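You operate a simulated robot arm through the tools that you are given. There is no shell and no other tool. Be economical: measure what you need, move in short steps, check, and stop when the job is done.

Carry out the task below with a simulated robot arm. There is one attempt and no reset: what you move stays moved.

JOB
Put the hand meter on the teal reference plate.

The check looks at the end state, three seconds after you hand in, the way a careful person would. Anything else that was tipped, shoved, dropped, spilled or broken makes it a failure.

ROBOT AND FRAMES
A 7-joint arm with a two-finger parallel gripper, fixed in place. Base frame: the origin is at the foot of the arm, x ahead of it, y to its left, z up; the work surface is at about z = 0. Readings come in cm, rad, newtons and seconds.
With the tool pointing down near the work surface it reaches from about 22 to 58 cm from the base axis. Its first joint turns from -1.152 to 1.152 rad. Payload 2.5 kg.
The TCP is the grasp point between the finger pads, 2.3 cm short of the fingertips. In the tool frame z runs along the fingers and y along their closing line. Largest opening 9.4 cm; finger width 3.8, thickness 1; the body of the gripper, 5.4 by 9.6 cm, starts 3.9 cm behind the TCP.
Orientation is told as [roll, pitch, yaw] about the base's x, y, z axes, in that order, counted from this pose: with the fingers straight down and closing along the base's y, the tool's x points along the base's -x, its y along +y and its z along -z.

CONTROLS
- The arm moves only by the tool move_arm. Its argument "steps" is one flat list of numbers, 7 for each row, row after row: the opening, from 0 (shut) to 1 (fully open), then the shift along the base's x, y, z in units of 20 mm (1.0 is 20 mm), then the turn, a rotation vector about the base's x, y, z in units of 8 degrees (1.0 is 8 degrees). In form: [grip, tx, ty, tz, wx, wy, wz, grip, tx, ty, tz, wx, wy, wz, ...]. A call has 1 to 20 rows; each row shifts and turns the commanded pose from where the row before left it. A call with a number of a shift or a turn outside -1 to 1 is refused whole. A row lasts 0.2 s, in which the tool goes at most 5 cm and 0.15 rad; a call with a longer step from one row to the next is refused whole, and so is a gripper value outside its range. A pose out of reach is approached as far as the arm can. The call stops where the force on the tool passes 40 N (or 10 N more than at its start, if that is more) or the arm is blocked; 0.2 s more then pass. The fingers move at their own pace (about 10.8 cm/s each) and stop on an object; they squeeze with about 30 N. The grip force told is the motor's: it shows also when the fingers shut on nothing. Time passes only in rows, and 0.2 s behind the last, so rows that do not move let the fingers close. It gives the time, the measured TCP pose, the force on the tool (base axes), the opening and the grip force at its end, in the units of the frame above (readings bear some noise), and new pictures: "pictures" is both (left out), scene, wrist or none.
- Cameras (640 x 400 px; columns grow to the right, rows downward): "scene" is fixed at [11.66, -40.88, 54.1]; the picture's right is [0.84, -0.55, 0.00], its down [-0.33, -0.50, -0.80] and it looks along [0.44, 0.67, -0.60] (base axes); focal length 353 px, centre (320, 200). "wrist" rides on the gripper at [-3.9, 0, -4.4] in the tool frame; the picture's right is [0.00, -1.00, 0.00], its down [0.97, 0.00, -0.24] and it looks along [0.24, 0.00, 0.97] (tool axes); focal length 218 px, centre (320, 200). There is no depth. A picture from a camera that has moved, and an enlarged one, comes with that camera's place and axes in the base frame and with its lens.
- close_up(camera, box): a new picture of the part [left, top, right, bottom] of that camera's present view, enlarged. No time passes.
- job_done(): hands the job in; it is judged then, once.

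Go step by step. Nothing tells you positions but the pictures and the camera data: compare them with the known pose of the tool, close in by small moves and look again before you grip or let go. The budget is 90 turns and 150 pictures, counting those below and the enlarged ones. Unless the task says otherwise, let go and move clear before handing in, and close with one line.

The tools are called after "Call:" as a command line: name --argument value ..., lists and objects as JSON in quotes. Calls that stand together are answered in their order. move_arm: Moves the arm, as the interface text tells. Its arguments: {"type":"object","properties":{"steps":{"type":"array","items":{"type":"number"}},"pictures":{"type":"string","enum":["both","scene","wrist","none"]}},"required":["steps"]} The other tools are called the same way: close_up (camera, box) takes an enlarged picture of a part of a camera's view; job_done () hands the job in.

At the start:

```text
time: 0.0
tcp_pos: [30.51, -16.92, 29.66]
tcp_rot: [0.001, 0.001, 0.0]
force: [0.2, 0.7, -0.3]
opening: 9.37
grip_force: 0.1
```

scene: 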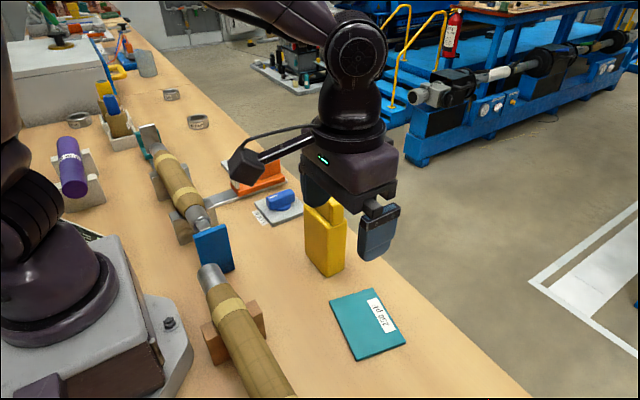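
wrist: 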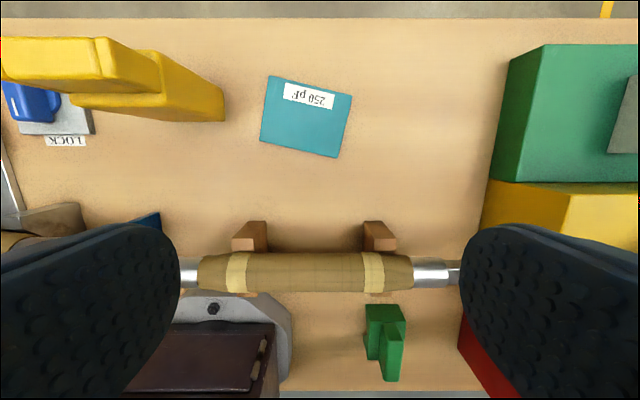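

I see a yellow upright instrument (likely the hand meter), a teal plate labelled 250 pF, and some cable joints. I'll look closer before moving.

Call:
close_up --camera "scene" --box '[220, 160, 440, 370]'

Call:
close_up --camera "wrist" --box '[0, 0, 380, 240]'

Call:
close_up --camera "scene" --box '[0, 0, 260, 230]'

```text
1.90 times, centred on (330, 265) of scene
camera zoom: at [11.66, -40.88, 54.1], right [0.84, -0.55, 0.0], down [-0.33, -0.5, -0.8], along [0.44, 0.67, -0.6], focal length 672 px, centre (301, 76)
```

zoom: 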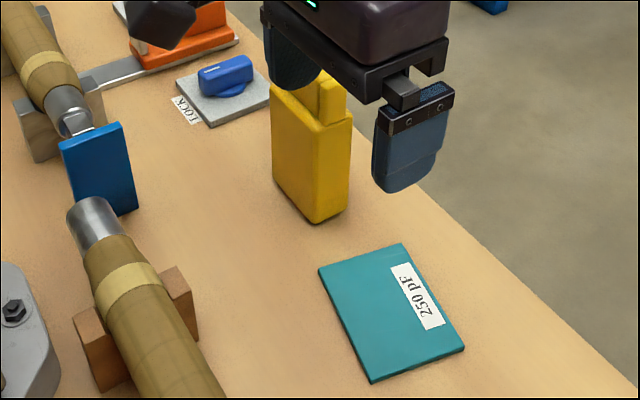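

```text
1.67 times, centred on (190, 120) of wrist
camera zoom: at [34.37, -16.81, 34.14], right [0.0, -1.0, 0.0], down [-0.97, 0.0, 0.24], along [-0.24, 0.0, -0.97], focal length 364 px, centre (537, 333)
```

zoom: 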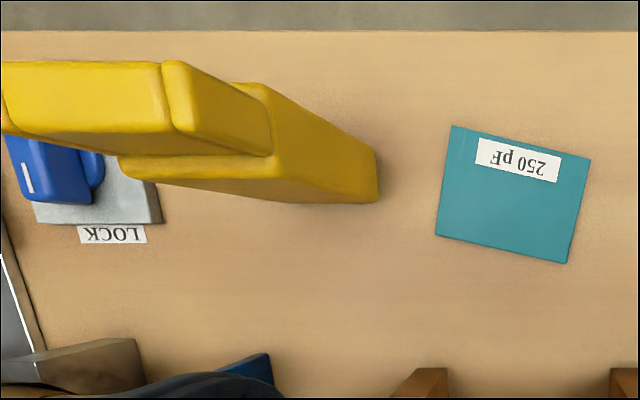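

```text
1.74 times, centred on (130, 115) of scene
camera zoom: at [11.66, -40.88, 54.1], right [0.84, -0.55, 0.0], down [-0.33, -0.5, -0.8], along [0.44, 0.67, -0.6], focal length 614 px, centre (650, 348)
```

zoom: 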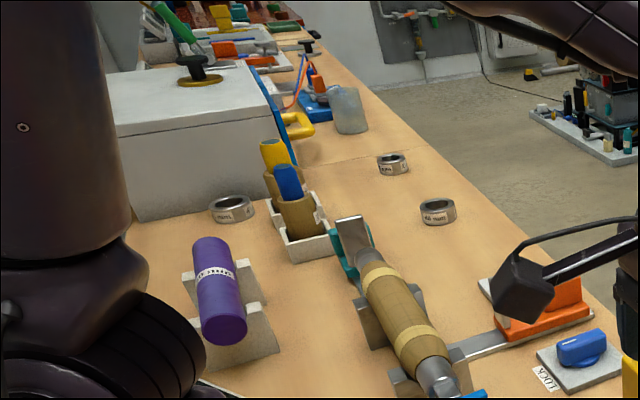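

The yellow upright body stands at about x 38–42.5, y −2.7–5. The plate is centred near (38, −14.5), turned about −12°. I'll move over at height to see the yellow object and its surroundings better.

Call:
move_arm --steps '[1, 0, 1, 1, 0, 0, 0, 1, 0, 1, 1, 0, 0, 0, 1, 0, 1, 0, 0, 0, 0, 1, 0, 1, 0, 0, 0, 0, 1, 0, 1, 0, 0, 0, 0, 1, 0, 1, 0, 0, 0, 0, 1, 0, 1, 0, 0, 0, 0, 1, 0, 1, 0, 0, 0, 0, 1, 0, 1, 0, 0, 0, 0]'

```text
time: 2.0
tcp_pos: [30.62, 1.21, 33.52]
tcp_rot: [-0.001, 0.002, -0.001]
force: [-0.3, 0.3, 0.1]
opening: 9.4
grip_force: 0.1
camera wrist: at [34.45, 1.12, 38.09], right [0.0, -1.0, 0.0], down [-0.97, 0.0, 0.24], along [-0.24, 0.0, -0.97], focal length 218 px, centre (320, 200)
```

scene: 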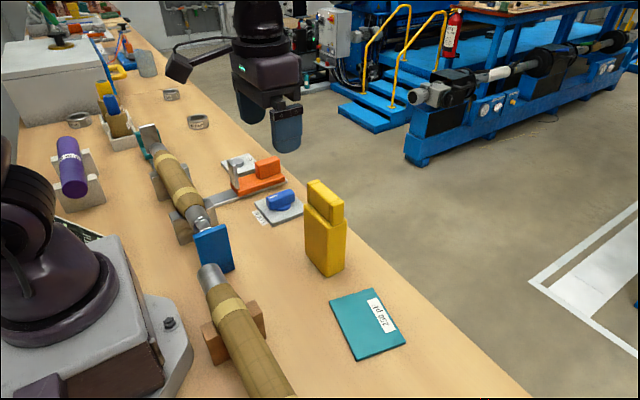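
wrist: 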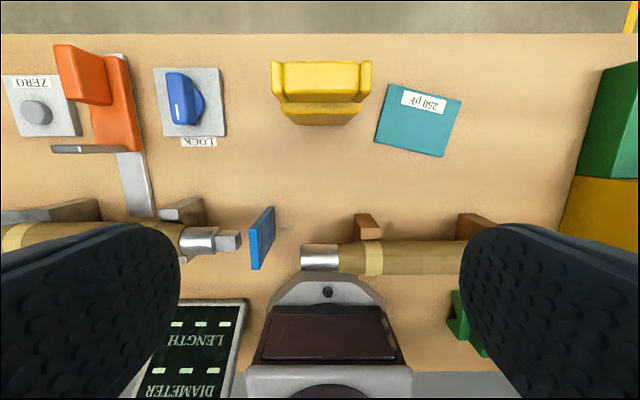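

The yellow body is a two-part upright with a narrower head. I'll take close-ups of it and the orange tool to confirm which is the meter.

Call:
close_up --camera "scene" --box '[200, 140, 420, 300]'

Call:
close_up --camera "wrist" --box '[230, 40, 480, 170]'

```text
2.50 times, centred on (310, 220) of scene
camera zoom: at [11.66, -40.88, 54.1], right [0.84, -0.55, 0.0], down [-0.33, -0.5, -0.8], along [0.44, 0.67, -0.6], focal length 882 px, centre (345, 150)
```

zoom: 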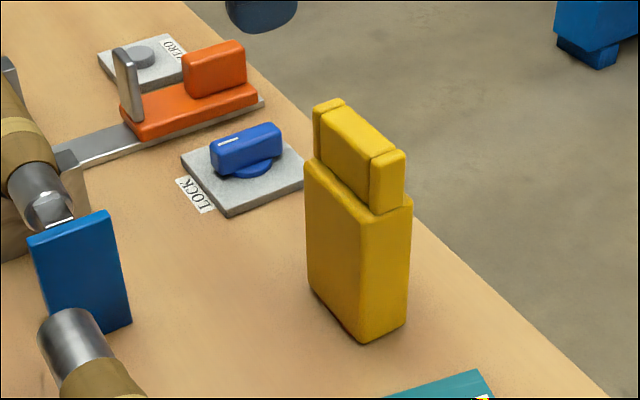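

```text
2.56 times, centred on (355, 105) of wrist
camera zoom: at [34.45, 1.12, 38.09], right [0.0, -1.0, 0.0], down [-0.97, 0.0, 0.24], along [-0.24, 0.0, -0.97], focal length 559 px, centre (230, 443)
```

zoom: 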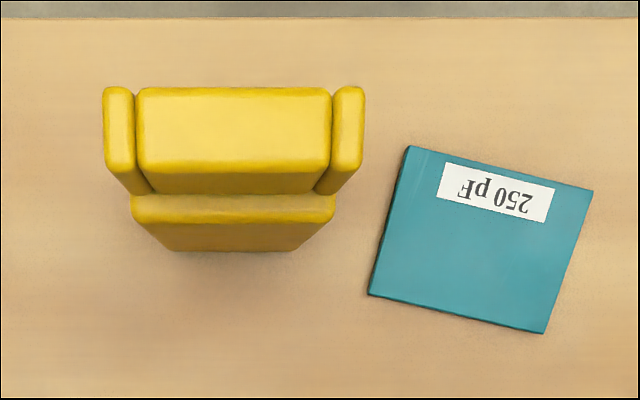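

Yellow is the hand meter: body about 4.3 × 8.4 × 13 cm, with a thinner head on top to about z 17. I'll turn the gripper 90° so it closes across the thin side, move above the meter and look again.

Call:
move_arm --steps '[1, 0.4, 0, 0, 0, 0, 1, 1, 0.4, 0, 0, 0, 0, 1, 1, 0.4, 0, 0, 0, 0, 1, 1, 0.4, 0, 0, 0, 0, 1, 1, 0.4, 0, 0, 0, 0, 1, 1, 0.4, 0, 0, 0, 0, 1, 1, 0.4, 0, 0, 0, 0, 1, 1, 0.4, 0, 0, 0, 0, 1, 1, 0.4, 0, 0, 0, 0, 1, 1, 0.4, 0, 0, 0, 0, 1, 1, 0.4, 0, 0, 0, 0, 1, 1, 0.4, 0, 0, 0, 0, 0.25]'

```text
time: 4.6
tcp_pos: [40.14, 1.16, 33.62]
tcp_rot: [-0.002, 0.0, 1.572]
force: [0.4, -0.4, 0.9]
opening: 9.4
grip_force: 0.0
camera wrist: at [40.04, 5.12, 38.12], right [1.0, 0.0, 0.0], down [0.0, -0.97, 0.24], along [0.0, -0.24, -0.97], focal length 218 px, centre (320, 200)
```

scene: 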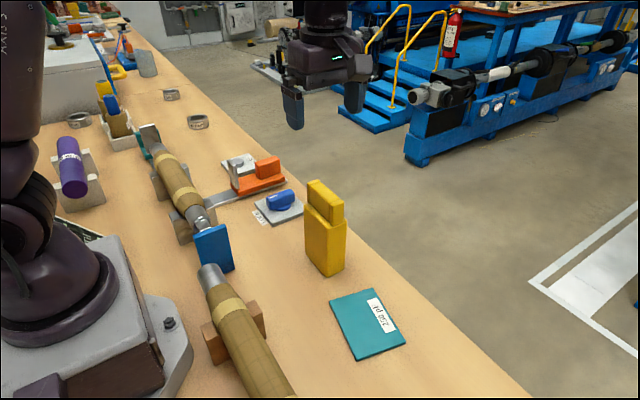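
wrist: 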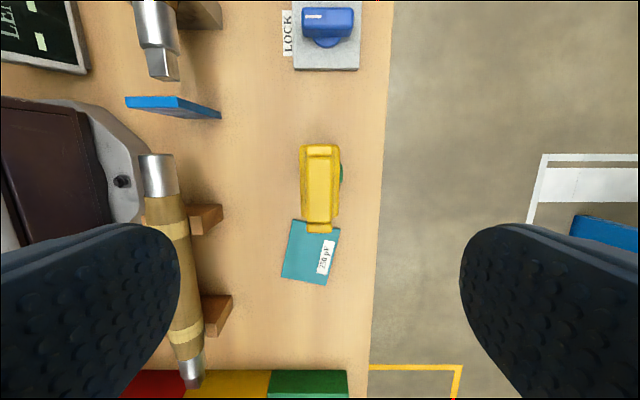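

There's something green on the meter's far (+x) side, so I'll zoom in on it.

Call:
close_up --camera "wrist" --box '[256, 130, 384, 290]'

Call:
close_up --camera "scene" --box '[280, 165, 370, 285]'

```text
2.50 times, centred on (320, 210) of wrist
camera zoom: at [40.04, 5.12, 38.12], right [1.0, 0.0, 0.0], down [0.0, -0.97, 0.24], along [0.0, -0.24, -0.97], focal length 546 px, centre (320, 175)
```

zoom: 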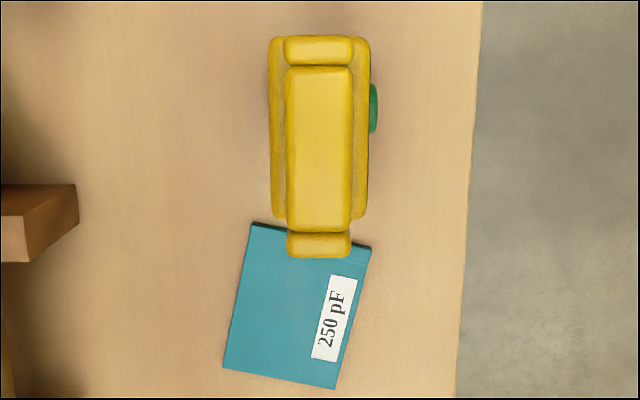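

```text
3.33 times, centred on (325, 225) of scene
camera zoom: at [11.66, -40.88, 54.1], right [0.84, -0.55, 0.0], down [-0.33, -0.5, -0.8], along [0.44, 0.67, -0.6], focal length 1176 px, centre (303, 117)
```

zoom: 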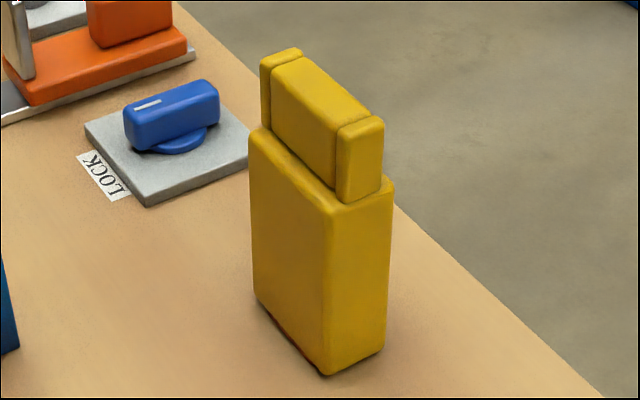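

The head is a plain 2.5 cm thick slab centred at x≈40, y≈1, from about z 13.5 to 18.2. I'll descend part of the way and check.

Call:
move_arm --steps '[1, 0, 0, -1, 0, 0, 0, 1, 0, 0, -1, 0, 0, 0, 1, 0, 0, -1, 0, 0, 0, 1, 0, 0, -1, 0, 0, 0, 1, 0, 0, -1, 0, 0, 0, 1, 0, 0, -1, 0, 0, 0, 1, 0, 0, -0.5, 0, 0, 0]'

Call:
close_up --camera "scene" --box '[260, 130, 400, 290]'

```text
time: 6.2
tcp_pos: [40.08, 1.13, 20.6]
tcp_rot: [-0.001, 0.0, 1.571]
force: [-0.8, -0.4, -0.2]
opening: 9.41
grip_force: 0.0
camera wrist: at [40.11, 5.0, 25.16], right [1.0, 0.0, 0.0], down [0.0, -0.97, 0.24], along [0.0, -0.24, -0.97], focal length 218 px, centre (320, 200)
```

scene: 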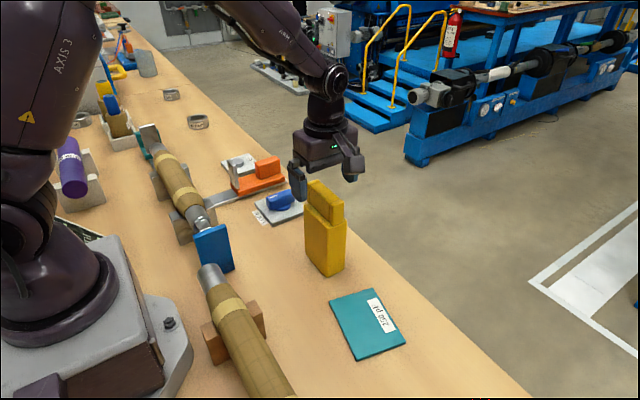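
wrist: 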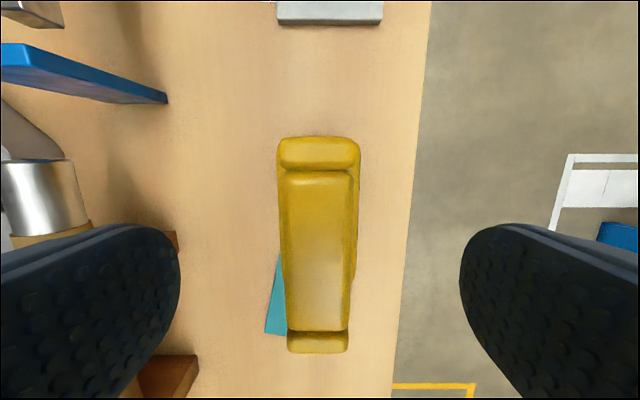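

```text
2.50 times, centred on (330, 210) of scene
camera zoom: at [11.66, -40.88, 54.1], right [0.84, -0.55, 0.0], down [-0.33, -0.5, -0.8], along [0.44, 0.67, -0.6], focal length 882 px, centre (295, 175)
```

zoom: 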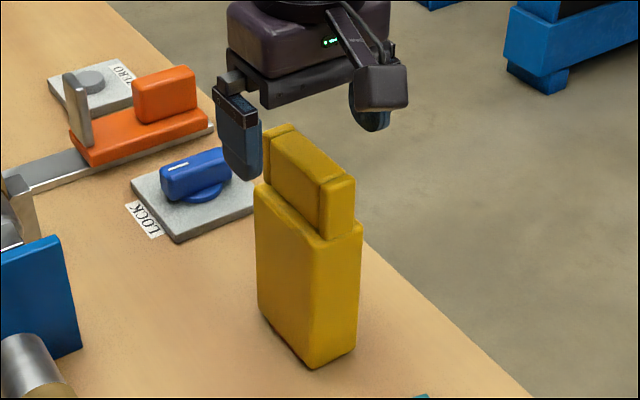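

The fingers straddle the head evenly. I'll lower to TCP z≈16.2 with the palm still clear, then close.

Call:
move_arm --steps '[1, 0, 0, -0.75, 0, 0, 0, 1, 0, 0, -0.75, 0, 0, 0, 1, 0, 0, -0.65, 0, 0, 0, 1, 0, 0, 0, 0, 0, 0]'

Call:
close_up --camera "scene" --box '[260, 130, 400, 290]'

```text
time: 7.2
tcp_pos: [40.07, 1.23, 16.38]
tcp_rot: [0.001, -0.001, 1.57]
force: [0.9, -0.4, -0.1]
opening: 9.4
grip_force: 0.1
camera wrist: at [40.12, 5.09, 20.79], right [1.0, 0.0, 0.0], down [0.0, -0.97, 0.24], along [0.0, -0.24, -0.97], focal length 218 px, centre (320, 200)
```

scene: 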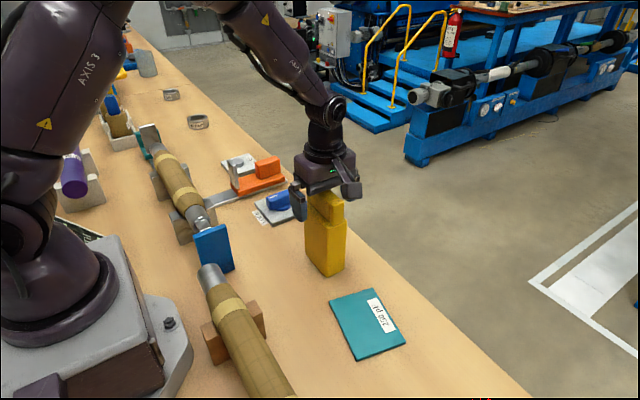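
wrist: 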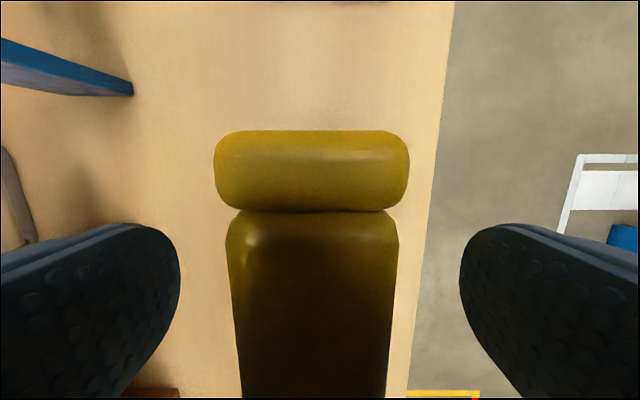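

```text
2.50 times, centred on (330, 210) of scene
camera zoom: at [11.66, -40.88, 54.1], right [0.84, -0.55, 0.0], down [-0.33, -0.5, -0.8], along [0.44, 0.67, -0.6], focal length 882 px, centre (295, 175)
```

zoom: 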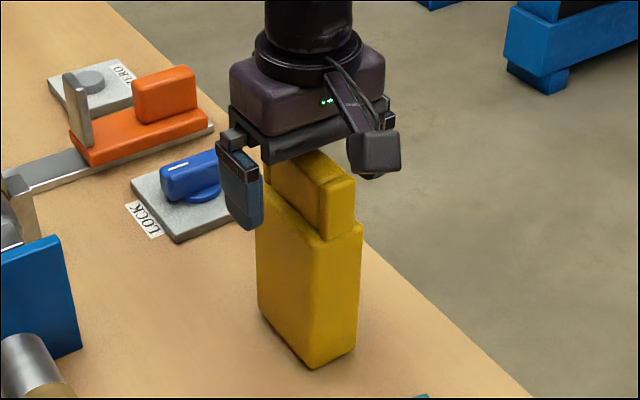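

Clear and centred; closing now.

Call:
move_arm --steps '[0.5, 0, 0, 0, 0, 0, 0, 0.3, 0, 0, 0, 0, 0, 0, 0.0, 0, 0, 0, 0, 0, 0, 0.0, 0, 0, 0, 0, 0, 0, 0.0, 0, 0, 0, 0, 0, 0]'

```text
time: 8.4
tcp_pos: [40.1, 1.2, 16.39]
tcp_rot: [-0.001, 0.0, 1.57]
force: [0.0, -0.1, 0.7]
opening: 2.6
grip_force: 30.0
camera wrist: at [40.12, 5.1, 20.81], right [1.0, 0.0, 0.0], down [0.0, -0.97, 0.24], along [0.0, -0.24, -0.97], focal length 218 px, centre (320, 200)
```

scene: 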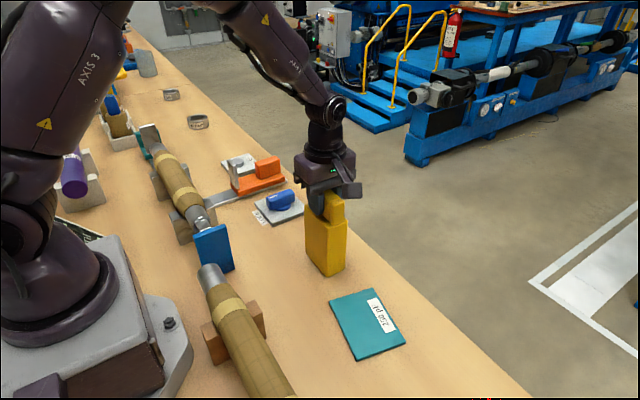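
wrist: 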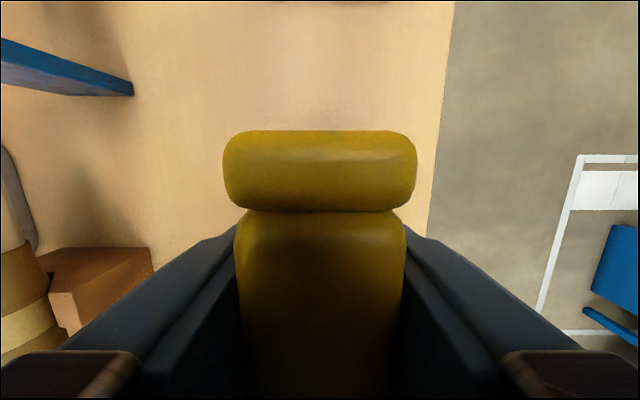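

Gripped at 2.6 cm with 30 N. Lifting a few cm and checking.

Call:
move_arm --steps '[0, 0, 0, 0.3, 0, 0, 0, 0, 0, 0, 0.5, 0, 0, 0, 0, 0, 0, 0.7, 0, 0, 0, 0, 0, 0, 0.7, 0, 0, 0, 0, 0, 0, 0, 0, 0, 0]'

Call:
close_up --camera "scene" --box '[240, 130, 440, 370]'

```text
time: 9.6
tcp_pos: [40.02, 1.24, 20.69]
tcp_rot: [0.0, 0.0, 1.571]
force: [-0.5, 0.0, -2.8]
opening: 2.59
grip_force: 29.5
camera wrist: at [40.05, 5.14, 25.27], right [1.0, 0.0, 0.0], down [0.0, -0.97, 0.24], along [0.0, -0.24, -0.97], focal length 218 px, centre (320, 200)
```

scene: 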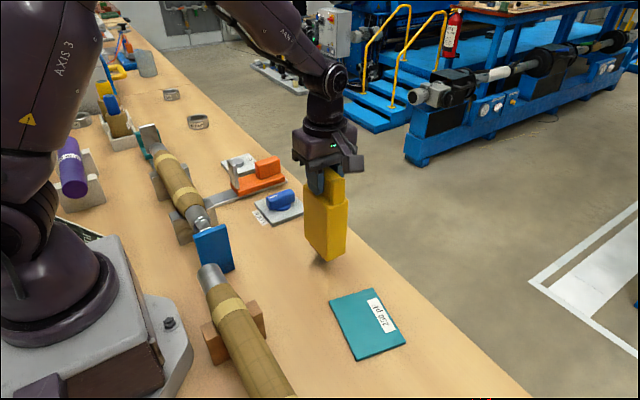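
wrist: 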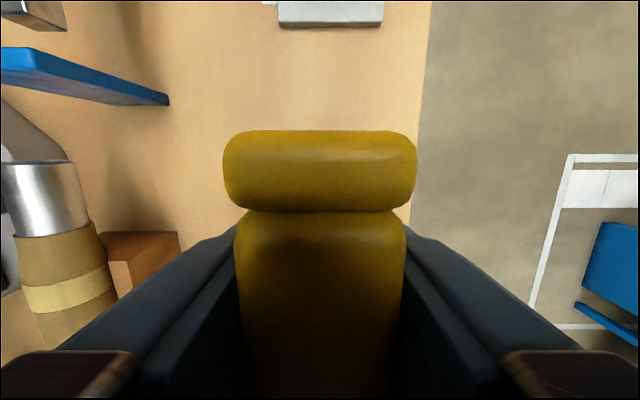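

```text
1.67 times, centred on (340, 250) of scene
camera zoom: at [11.66, -40.88, 54.1], right [0.84, -0.55, 0.0], down [-0.33, -0.5, -0.8], along [0.44, 0.67, -0.6], focal length 588 px, centre (287, 117)
```

zoom: 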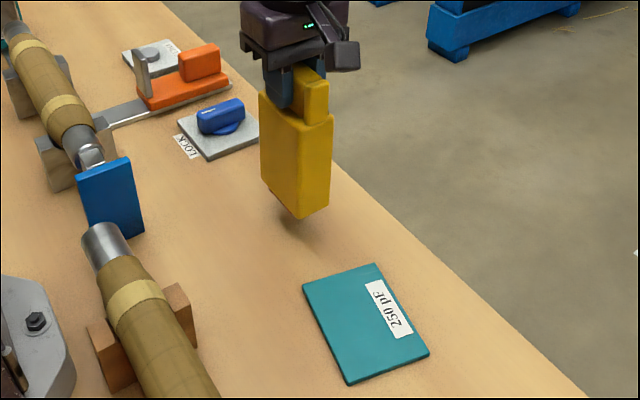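

Lift is clean. Both views put the plate centre at (38.3, −14.7) with a yaw of about −13°, so I'm carrying the meter there with that turn.

Call:
move_arm --steps '[0, -0.09, -0.79, 0, 0, 0, -0.165, 0, -0.09, -0.79, 0, 0, 0, -0.165, 0, -0.09, -0.79, 0, 0, 0, -0.165, 0, -0.09, -0.79, 0, 0, 0, -0.165, 0, -0.09, -0.79, 0, 0, 0, -0.165, 0, -0.09, -0.79, 0, 0, 0, -0.165, 0, -0.09, -0.79, 0, 0, 0, -0.165, 0, -0.09, -0.79, 0, 0, 0, -0.165, 0, -0.09, -0.79, 0, 0, 0, -0.165, 0, -0.09, -0.79, 0, 0, 0, -0.165, 0, 0, 0, 0, 0, 0, 0]'

Call:
close_up --camera "scene" --box '[260, 190, 480, 390]'

```text
time: 12.0
tcp_pos: [38.18, -14.58, 20.67]
tcp_rot: [0.001, 0.002, 1.34]
force: [-0.1, 0.0, -2.1]
opening: 2.56
grip_force: 29.8
camera wrist: at [39.09, -10.84, 25.17], right [0.97, -0.23, 0.0], down [-0.22, -0.94, 0.24], along [-0.06, -0.23, -0.97], focal length 218 px, centre (320, 200)
```

scene: 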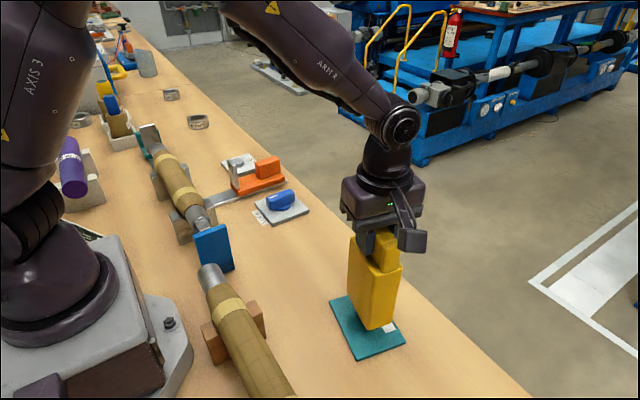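
wrist: 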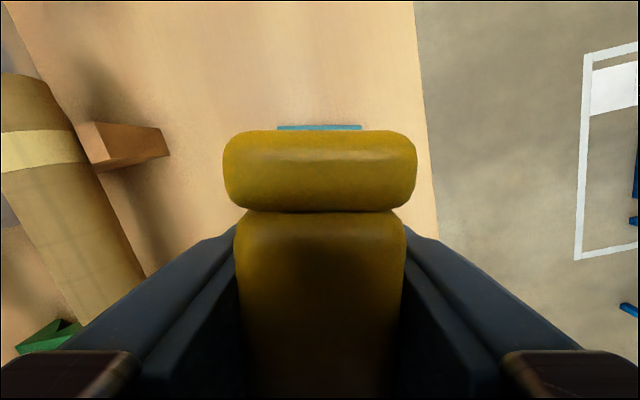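

```text
2.00 times, centred on (370, 290) of scene
camera zoom: at [11.66, -40.88, 54.1], right [0.84, -0.55, 0.0], down [-0.33, -0.5, -0.8], along [0.44, 0.67, -0.6], focal length 706 px, centre (220, 20)
```

zoom: 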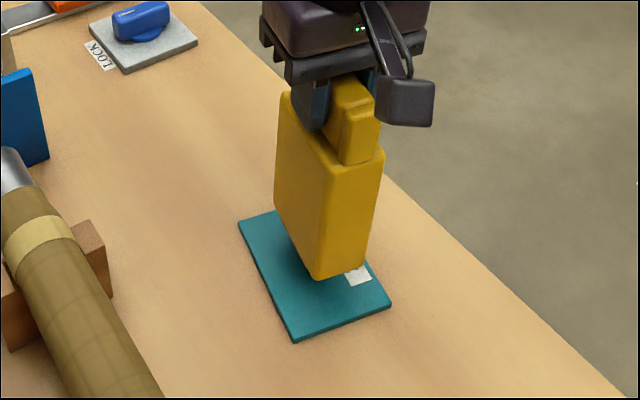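

Alignment is good in both views. Lowering slowly to just above the plate.

Call:
move_arm --steps '[0, 0, 0, -0.5, 0, 0, 0, 0, 0, 0, -0.5, 0, 0, 0, 0, 0, 0, -0.4, 0, 0, 0, 0, 0, 0, 0, 0, 0, 0]' --pictures "none"

Call:
close_up --camera "scene" --box '[300, 220, 460, 380]'

```text
time: 13.0
tcp_pos: [38.25, -14.65, 17.97]
tcp_rot: [-0.001, 0.0, 1.34]
force: [0.0, -0.5, -2.4]
opening: 2.58
grip_force: 30.3
```

```text
2.50 times, centred on (380, 300) of scene
camera zoom: at [11.66, -40.88, 54.1], right [0.84, -0.55, 0.0], down [-0.33, -0.5, -0.8], along [0.44, 0.67, -0.6], focal length 882 px, centre (170, -50)
```

zoom: 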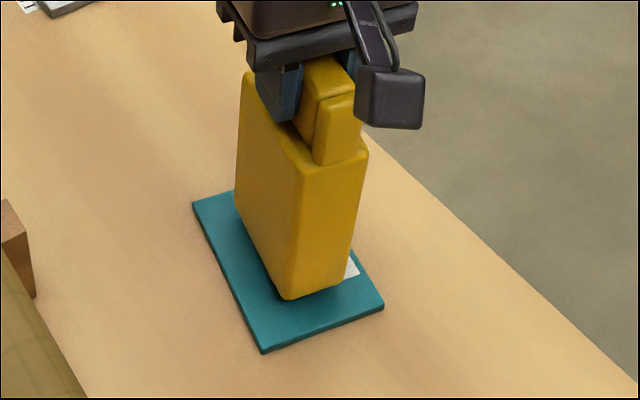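

Nearly down and well inside the plate. Small lowering steps to contact.

Call:
move_arm --steps '[0, 0, 0, -0.1, 0, 0, 0, 0, 0, 0, -0.1, 0, 0, 0, 0, 0, 0, -0.1, 0, 0, 0, 0, 0, 0, -0.05, 0, 0, 0]' --pictures "none"

Call:
close_up --camera "scene" --box '[300, 220, 460, 380]'

```text
time: 14.0
tcp_pos: [38.27, -14.57, 17.22]
tcp_rot: [0.0, -0.001, 1.339]
force: [0.2, 0.7, -1.9]
opening: 2.57
grip_force: 30.5
```

```text
2.50 times, centred on (380, 300) of scene
camera zoom: at [11.66, -40.88, 54.1], right [0.84, -0.55, 0.0], down [-0.33, -0.5, -0.8], along [0.44, 0.67, -0.6], focal length 882 px, centre (170, -50)
```

zoom: 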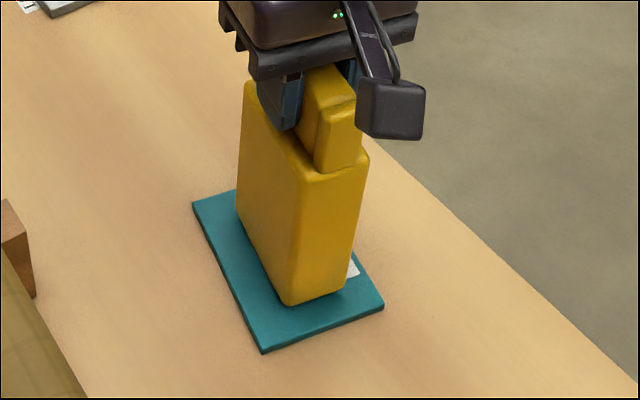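

Still carrying its weight; a bit further in 1 mm steps.

Call:
move_arm --steps '[0, 0, 0, -0.05, 0, 0, 0, 0, 0, 0, -0.05, 0, 0, 0]' --pictures "none"

```text
time: 14.6
tcp_pos: [38.27, -14.75, 17.11]
tcp_rot: [0.0, 0.0, 1.34]
force: [-3.4, 1.0, 8.6]
opening: 2.55
grip_force: 29.9
```

Contact made (force turned to +8.6 N). I'll relieve it slightly and open.

Call:
move_arm --steps '[0, 0, 0, 0.03, 0, 0, 0, 0.32, 0, 0, 0, 0, 0, 0, 0.5, 0, 0, 0, 0, 0, 0, 0.9, 0, 0, 0, 0, 0, 0, 0.9, 0, 0, 0, 0, 0, 0]'

Call:
close_up --camera "scene" --box '[300, 200, 460, 380]'

```text
time: 15.8
tcp_pos: [38.22, -14.65, 17.01]
tcp_rot: [0.0, -0.002, 1.34]
force: [0.0, -0.1, 0.7]
opening: 8.45
grip_force: 0.1
camera wrist: at [39.15, -10.81, 21.6], right [0.97, -0.23, 0.0], down [-0.22, -0.94, 0.24], along [-0.05, -0.23, -0.97], focal length 218 px, centre (320, 200)
```

scene: 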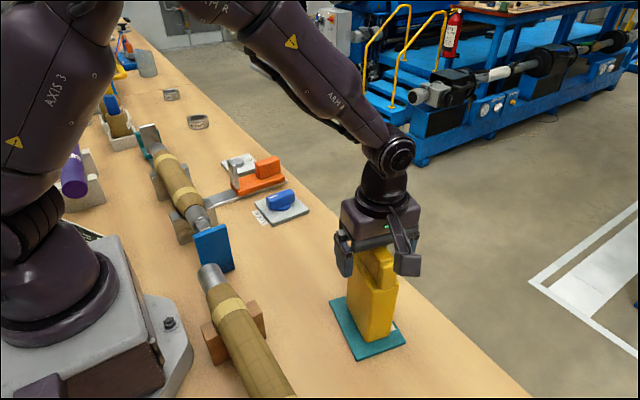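
wrist: 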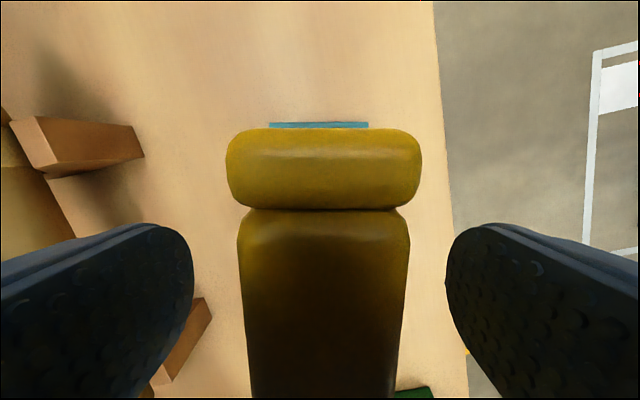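

```text
2.22 times, centred on (380, 290) of scene
camera zoom: at [11.66, -40.88, 54.1], right [0.84, -0.55, 0.0], down [-0.33, -0.5, -0.8], along [0.44, 0.67, -0.6], focal length 784 px, centre (187, 0)
```

zoom: 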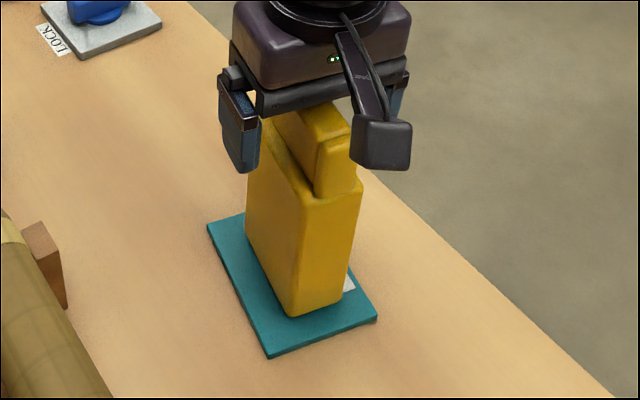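

The meter is standing free and upright on the plate. Raising straight up to clear it.

Call:
move_arm --steps '[0.9, 0, 0, 0.5, 0, 0, 0, 0.9, 0, 0, 1, 0, 0, 0, 0.9, 0, 0, 1, 0, 0, 0, 0.9, 0, 0, 1, 0, 0, 0, 0.9, 0, 0, 1, 0, 0, 0, 0.9, 0, 0, 1, 0, 0, 0, 0.9, 0, 0, 1, 0, 0, 0, 0.9, 0, 0, 0, 0, 0, 0]'

Call:
close_up --camera "scene" --box '[300, 200, 460, 380]'

```text
time: 17.6
tcp_pos: [38.21, -14.63, 30.09]
tcp_rot: [0.0, 0.0, 1.342]
force: [0.3, -0.6, -0.2]
opening: 8.45
grip_force: 0.1
camera wrist: at [39.21, -10.78, 34.6], right [0.97, -0.23, 0.0], down [-0.22, -0.94, 0.24], along [-0.05, -0.23, -0.97], focal length 218 px, centre (320, 200)
```

scene: 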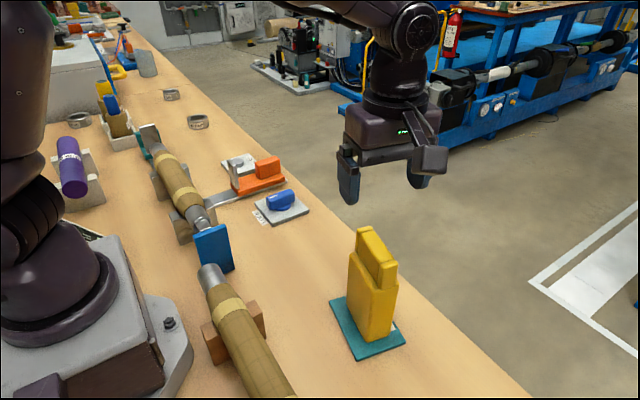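
wrist: 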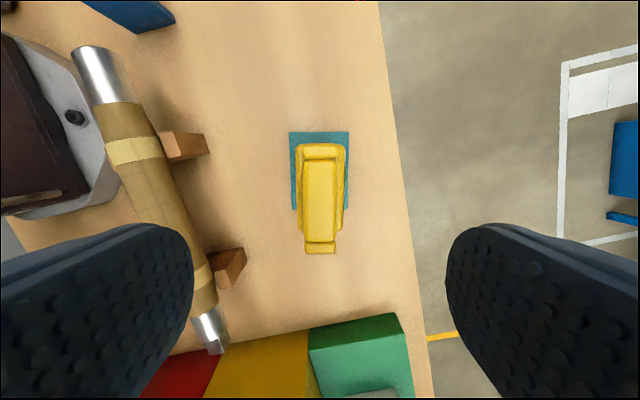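

```text
2.22 times, centred on (380, 290) of scene
camera zoom: at [11.66, -40.88, 54.1], right [0.84, -0.55, 0.0], down [-0.33, -0.5, -0.8], along [0.44, 0.67, -0.6], focal length 784 px, centre (187, 0)
```

zoom: 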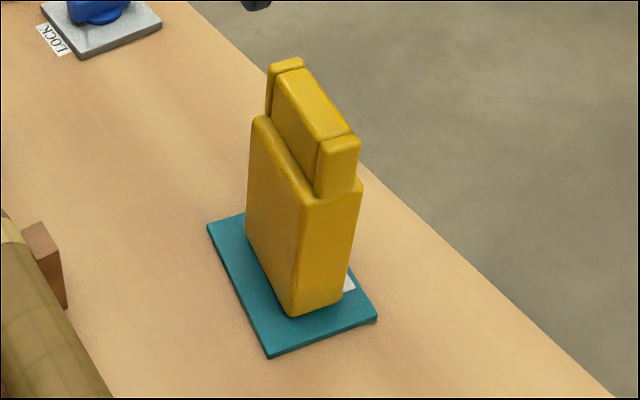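

The meter stands upright and fully on the teal plate, the arm is clear, and nothing else has moved. Handing in.

Call:
job_done

```text
The job is handed in.
```

The hand meter (the yellow upright instrument, the only object that fitted the name) is standing on the teal reference plate, with the gripper open and raised clear.
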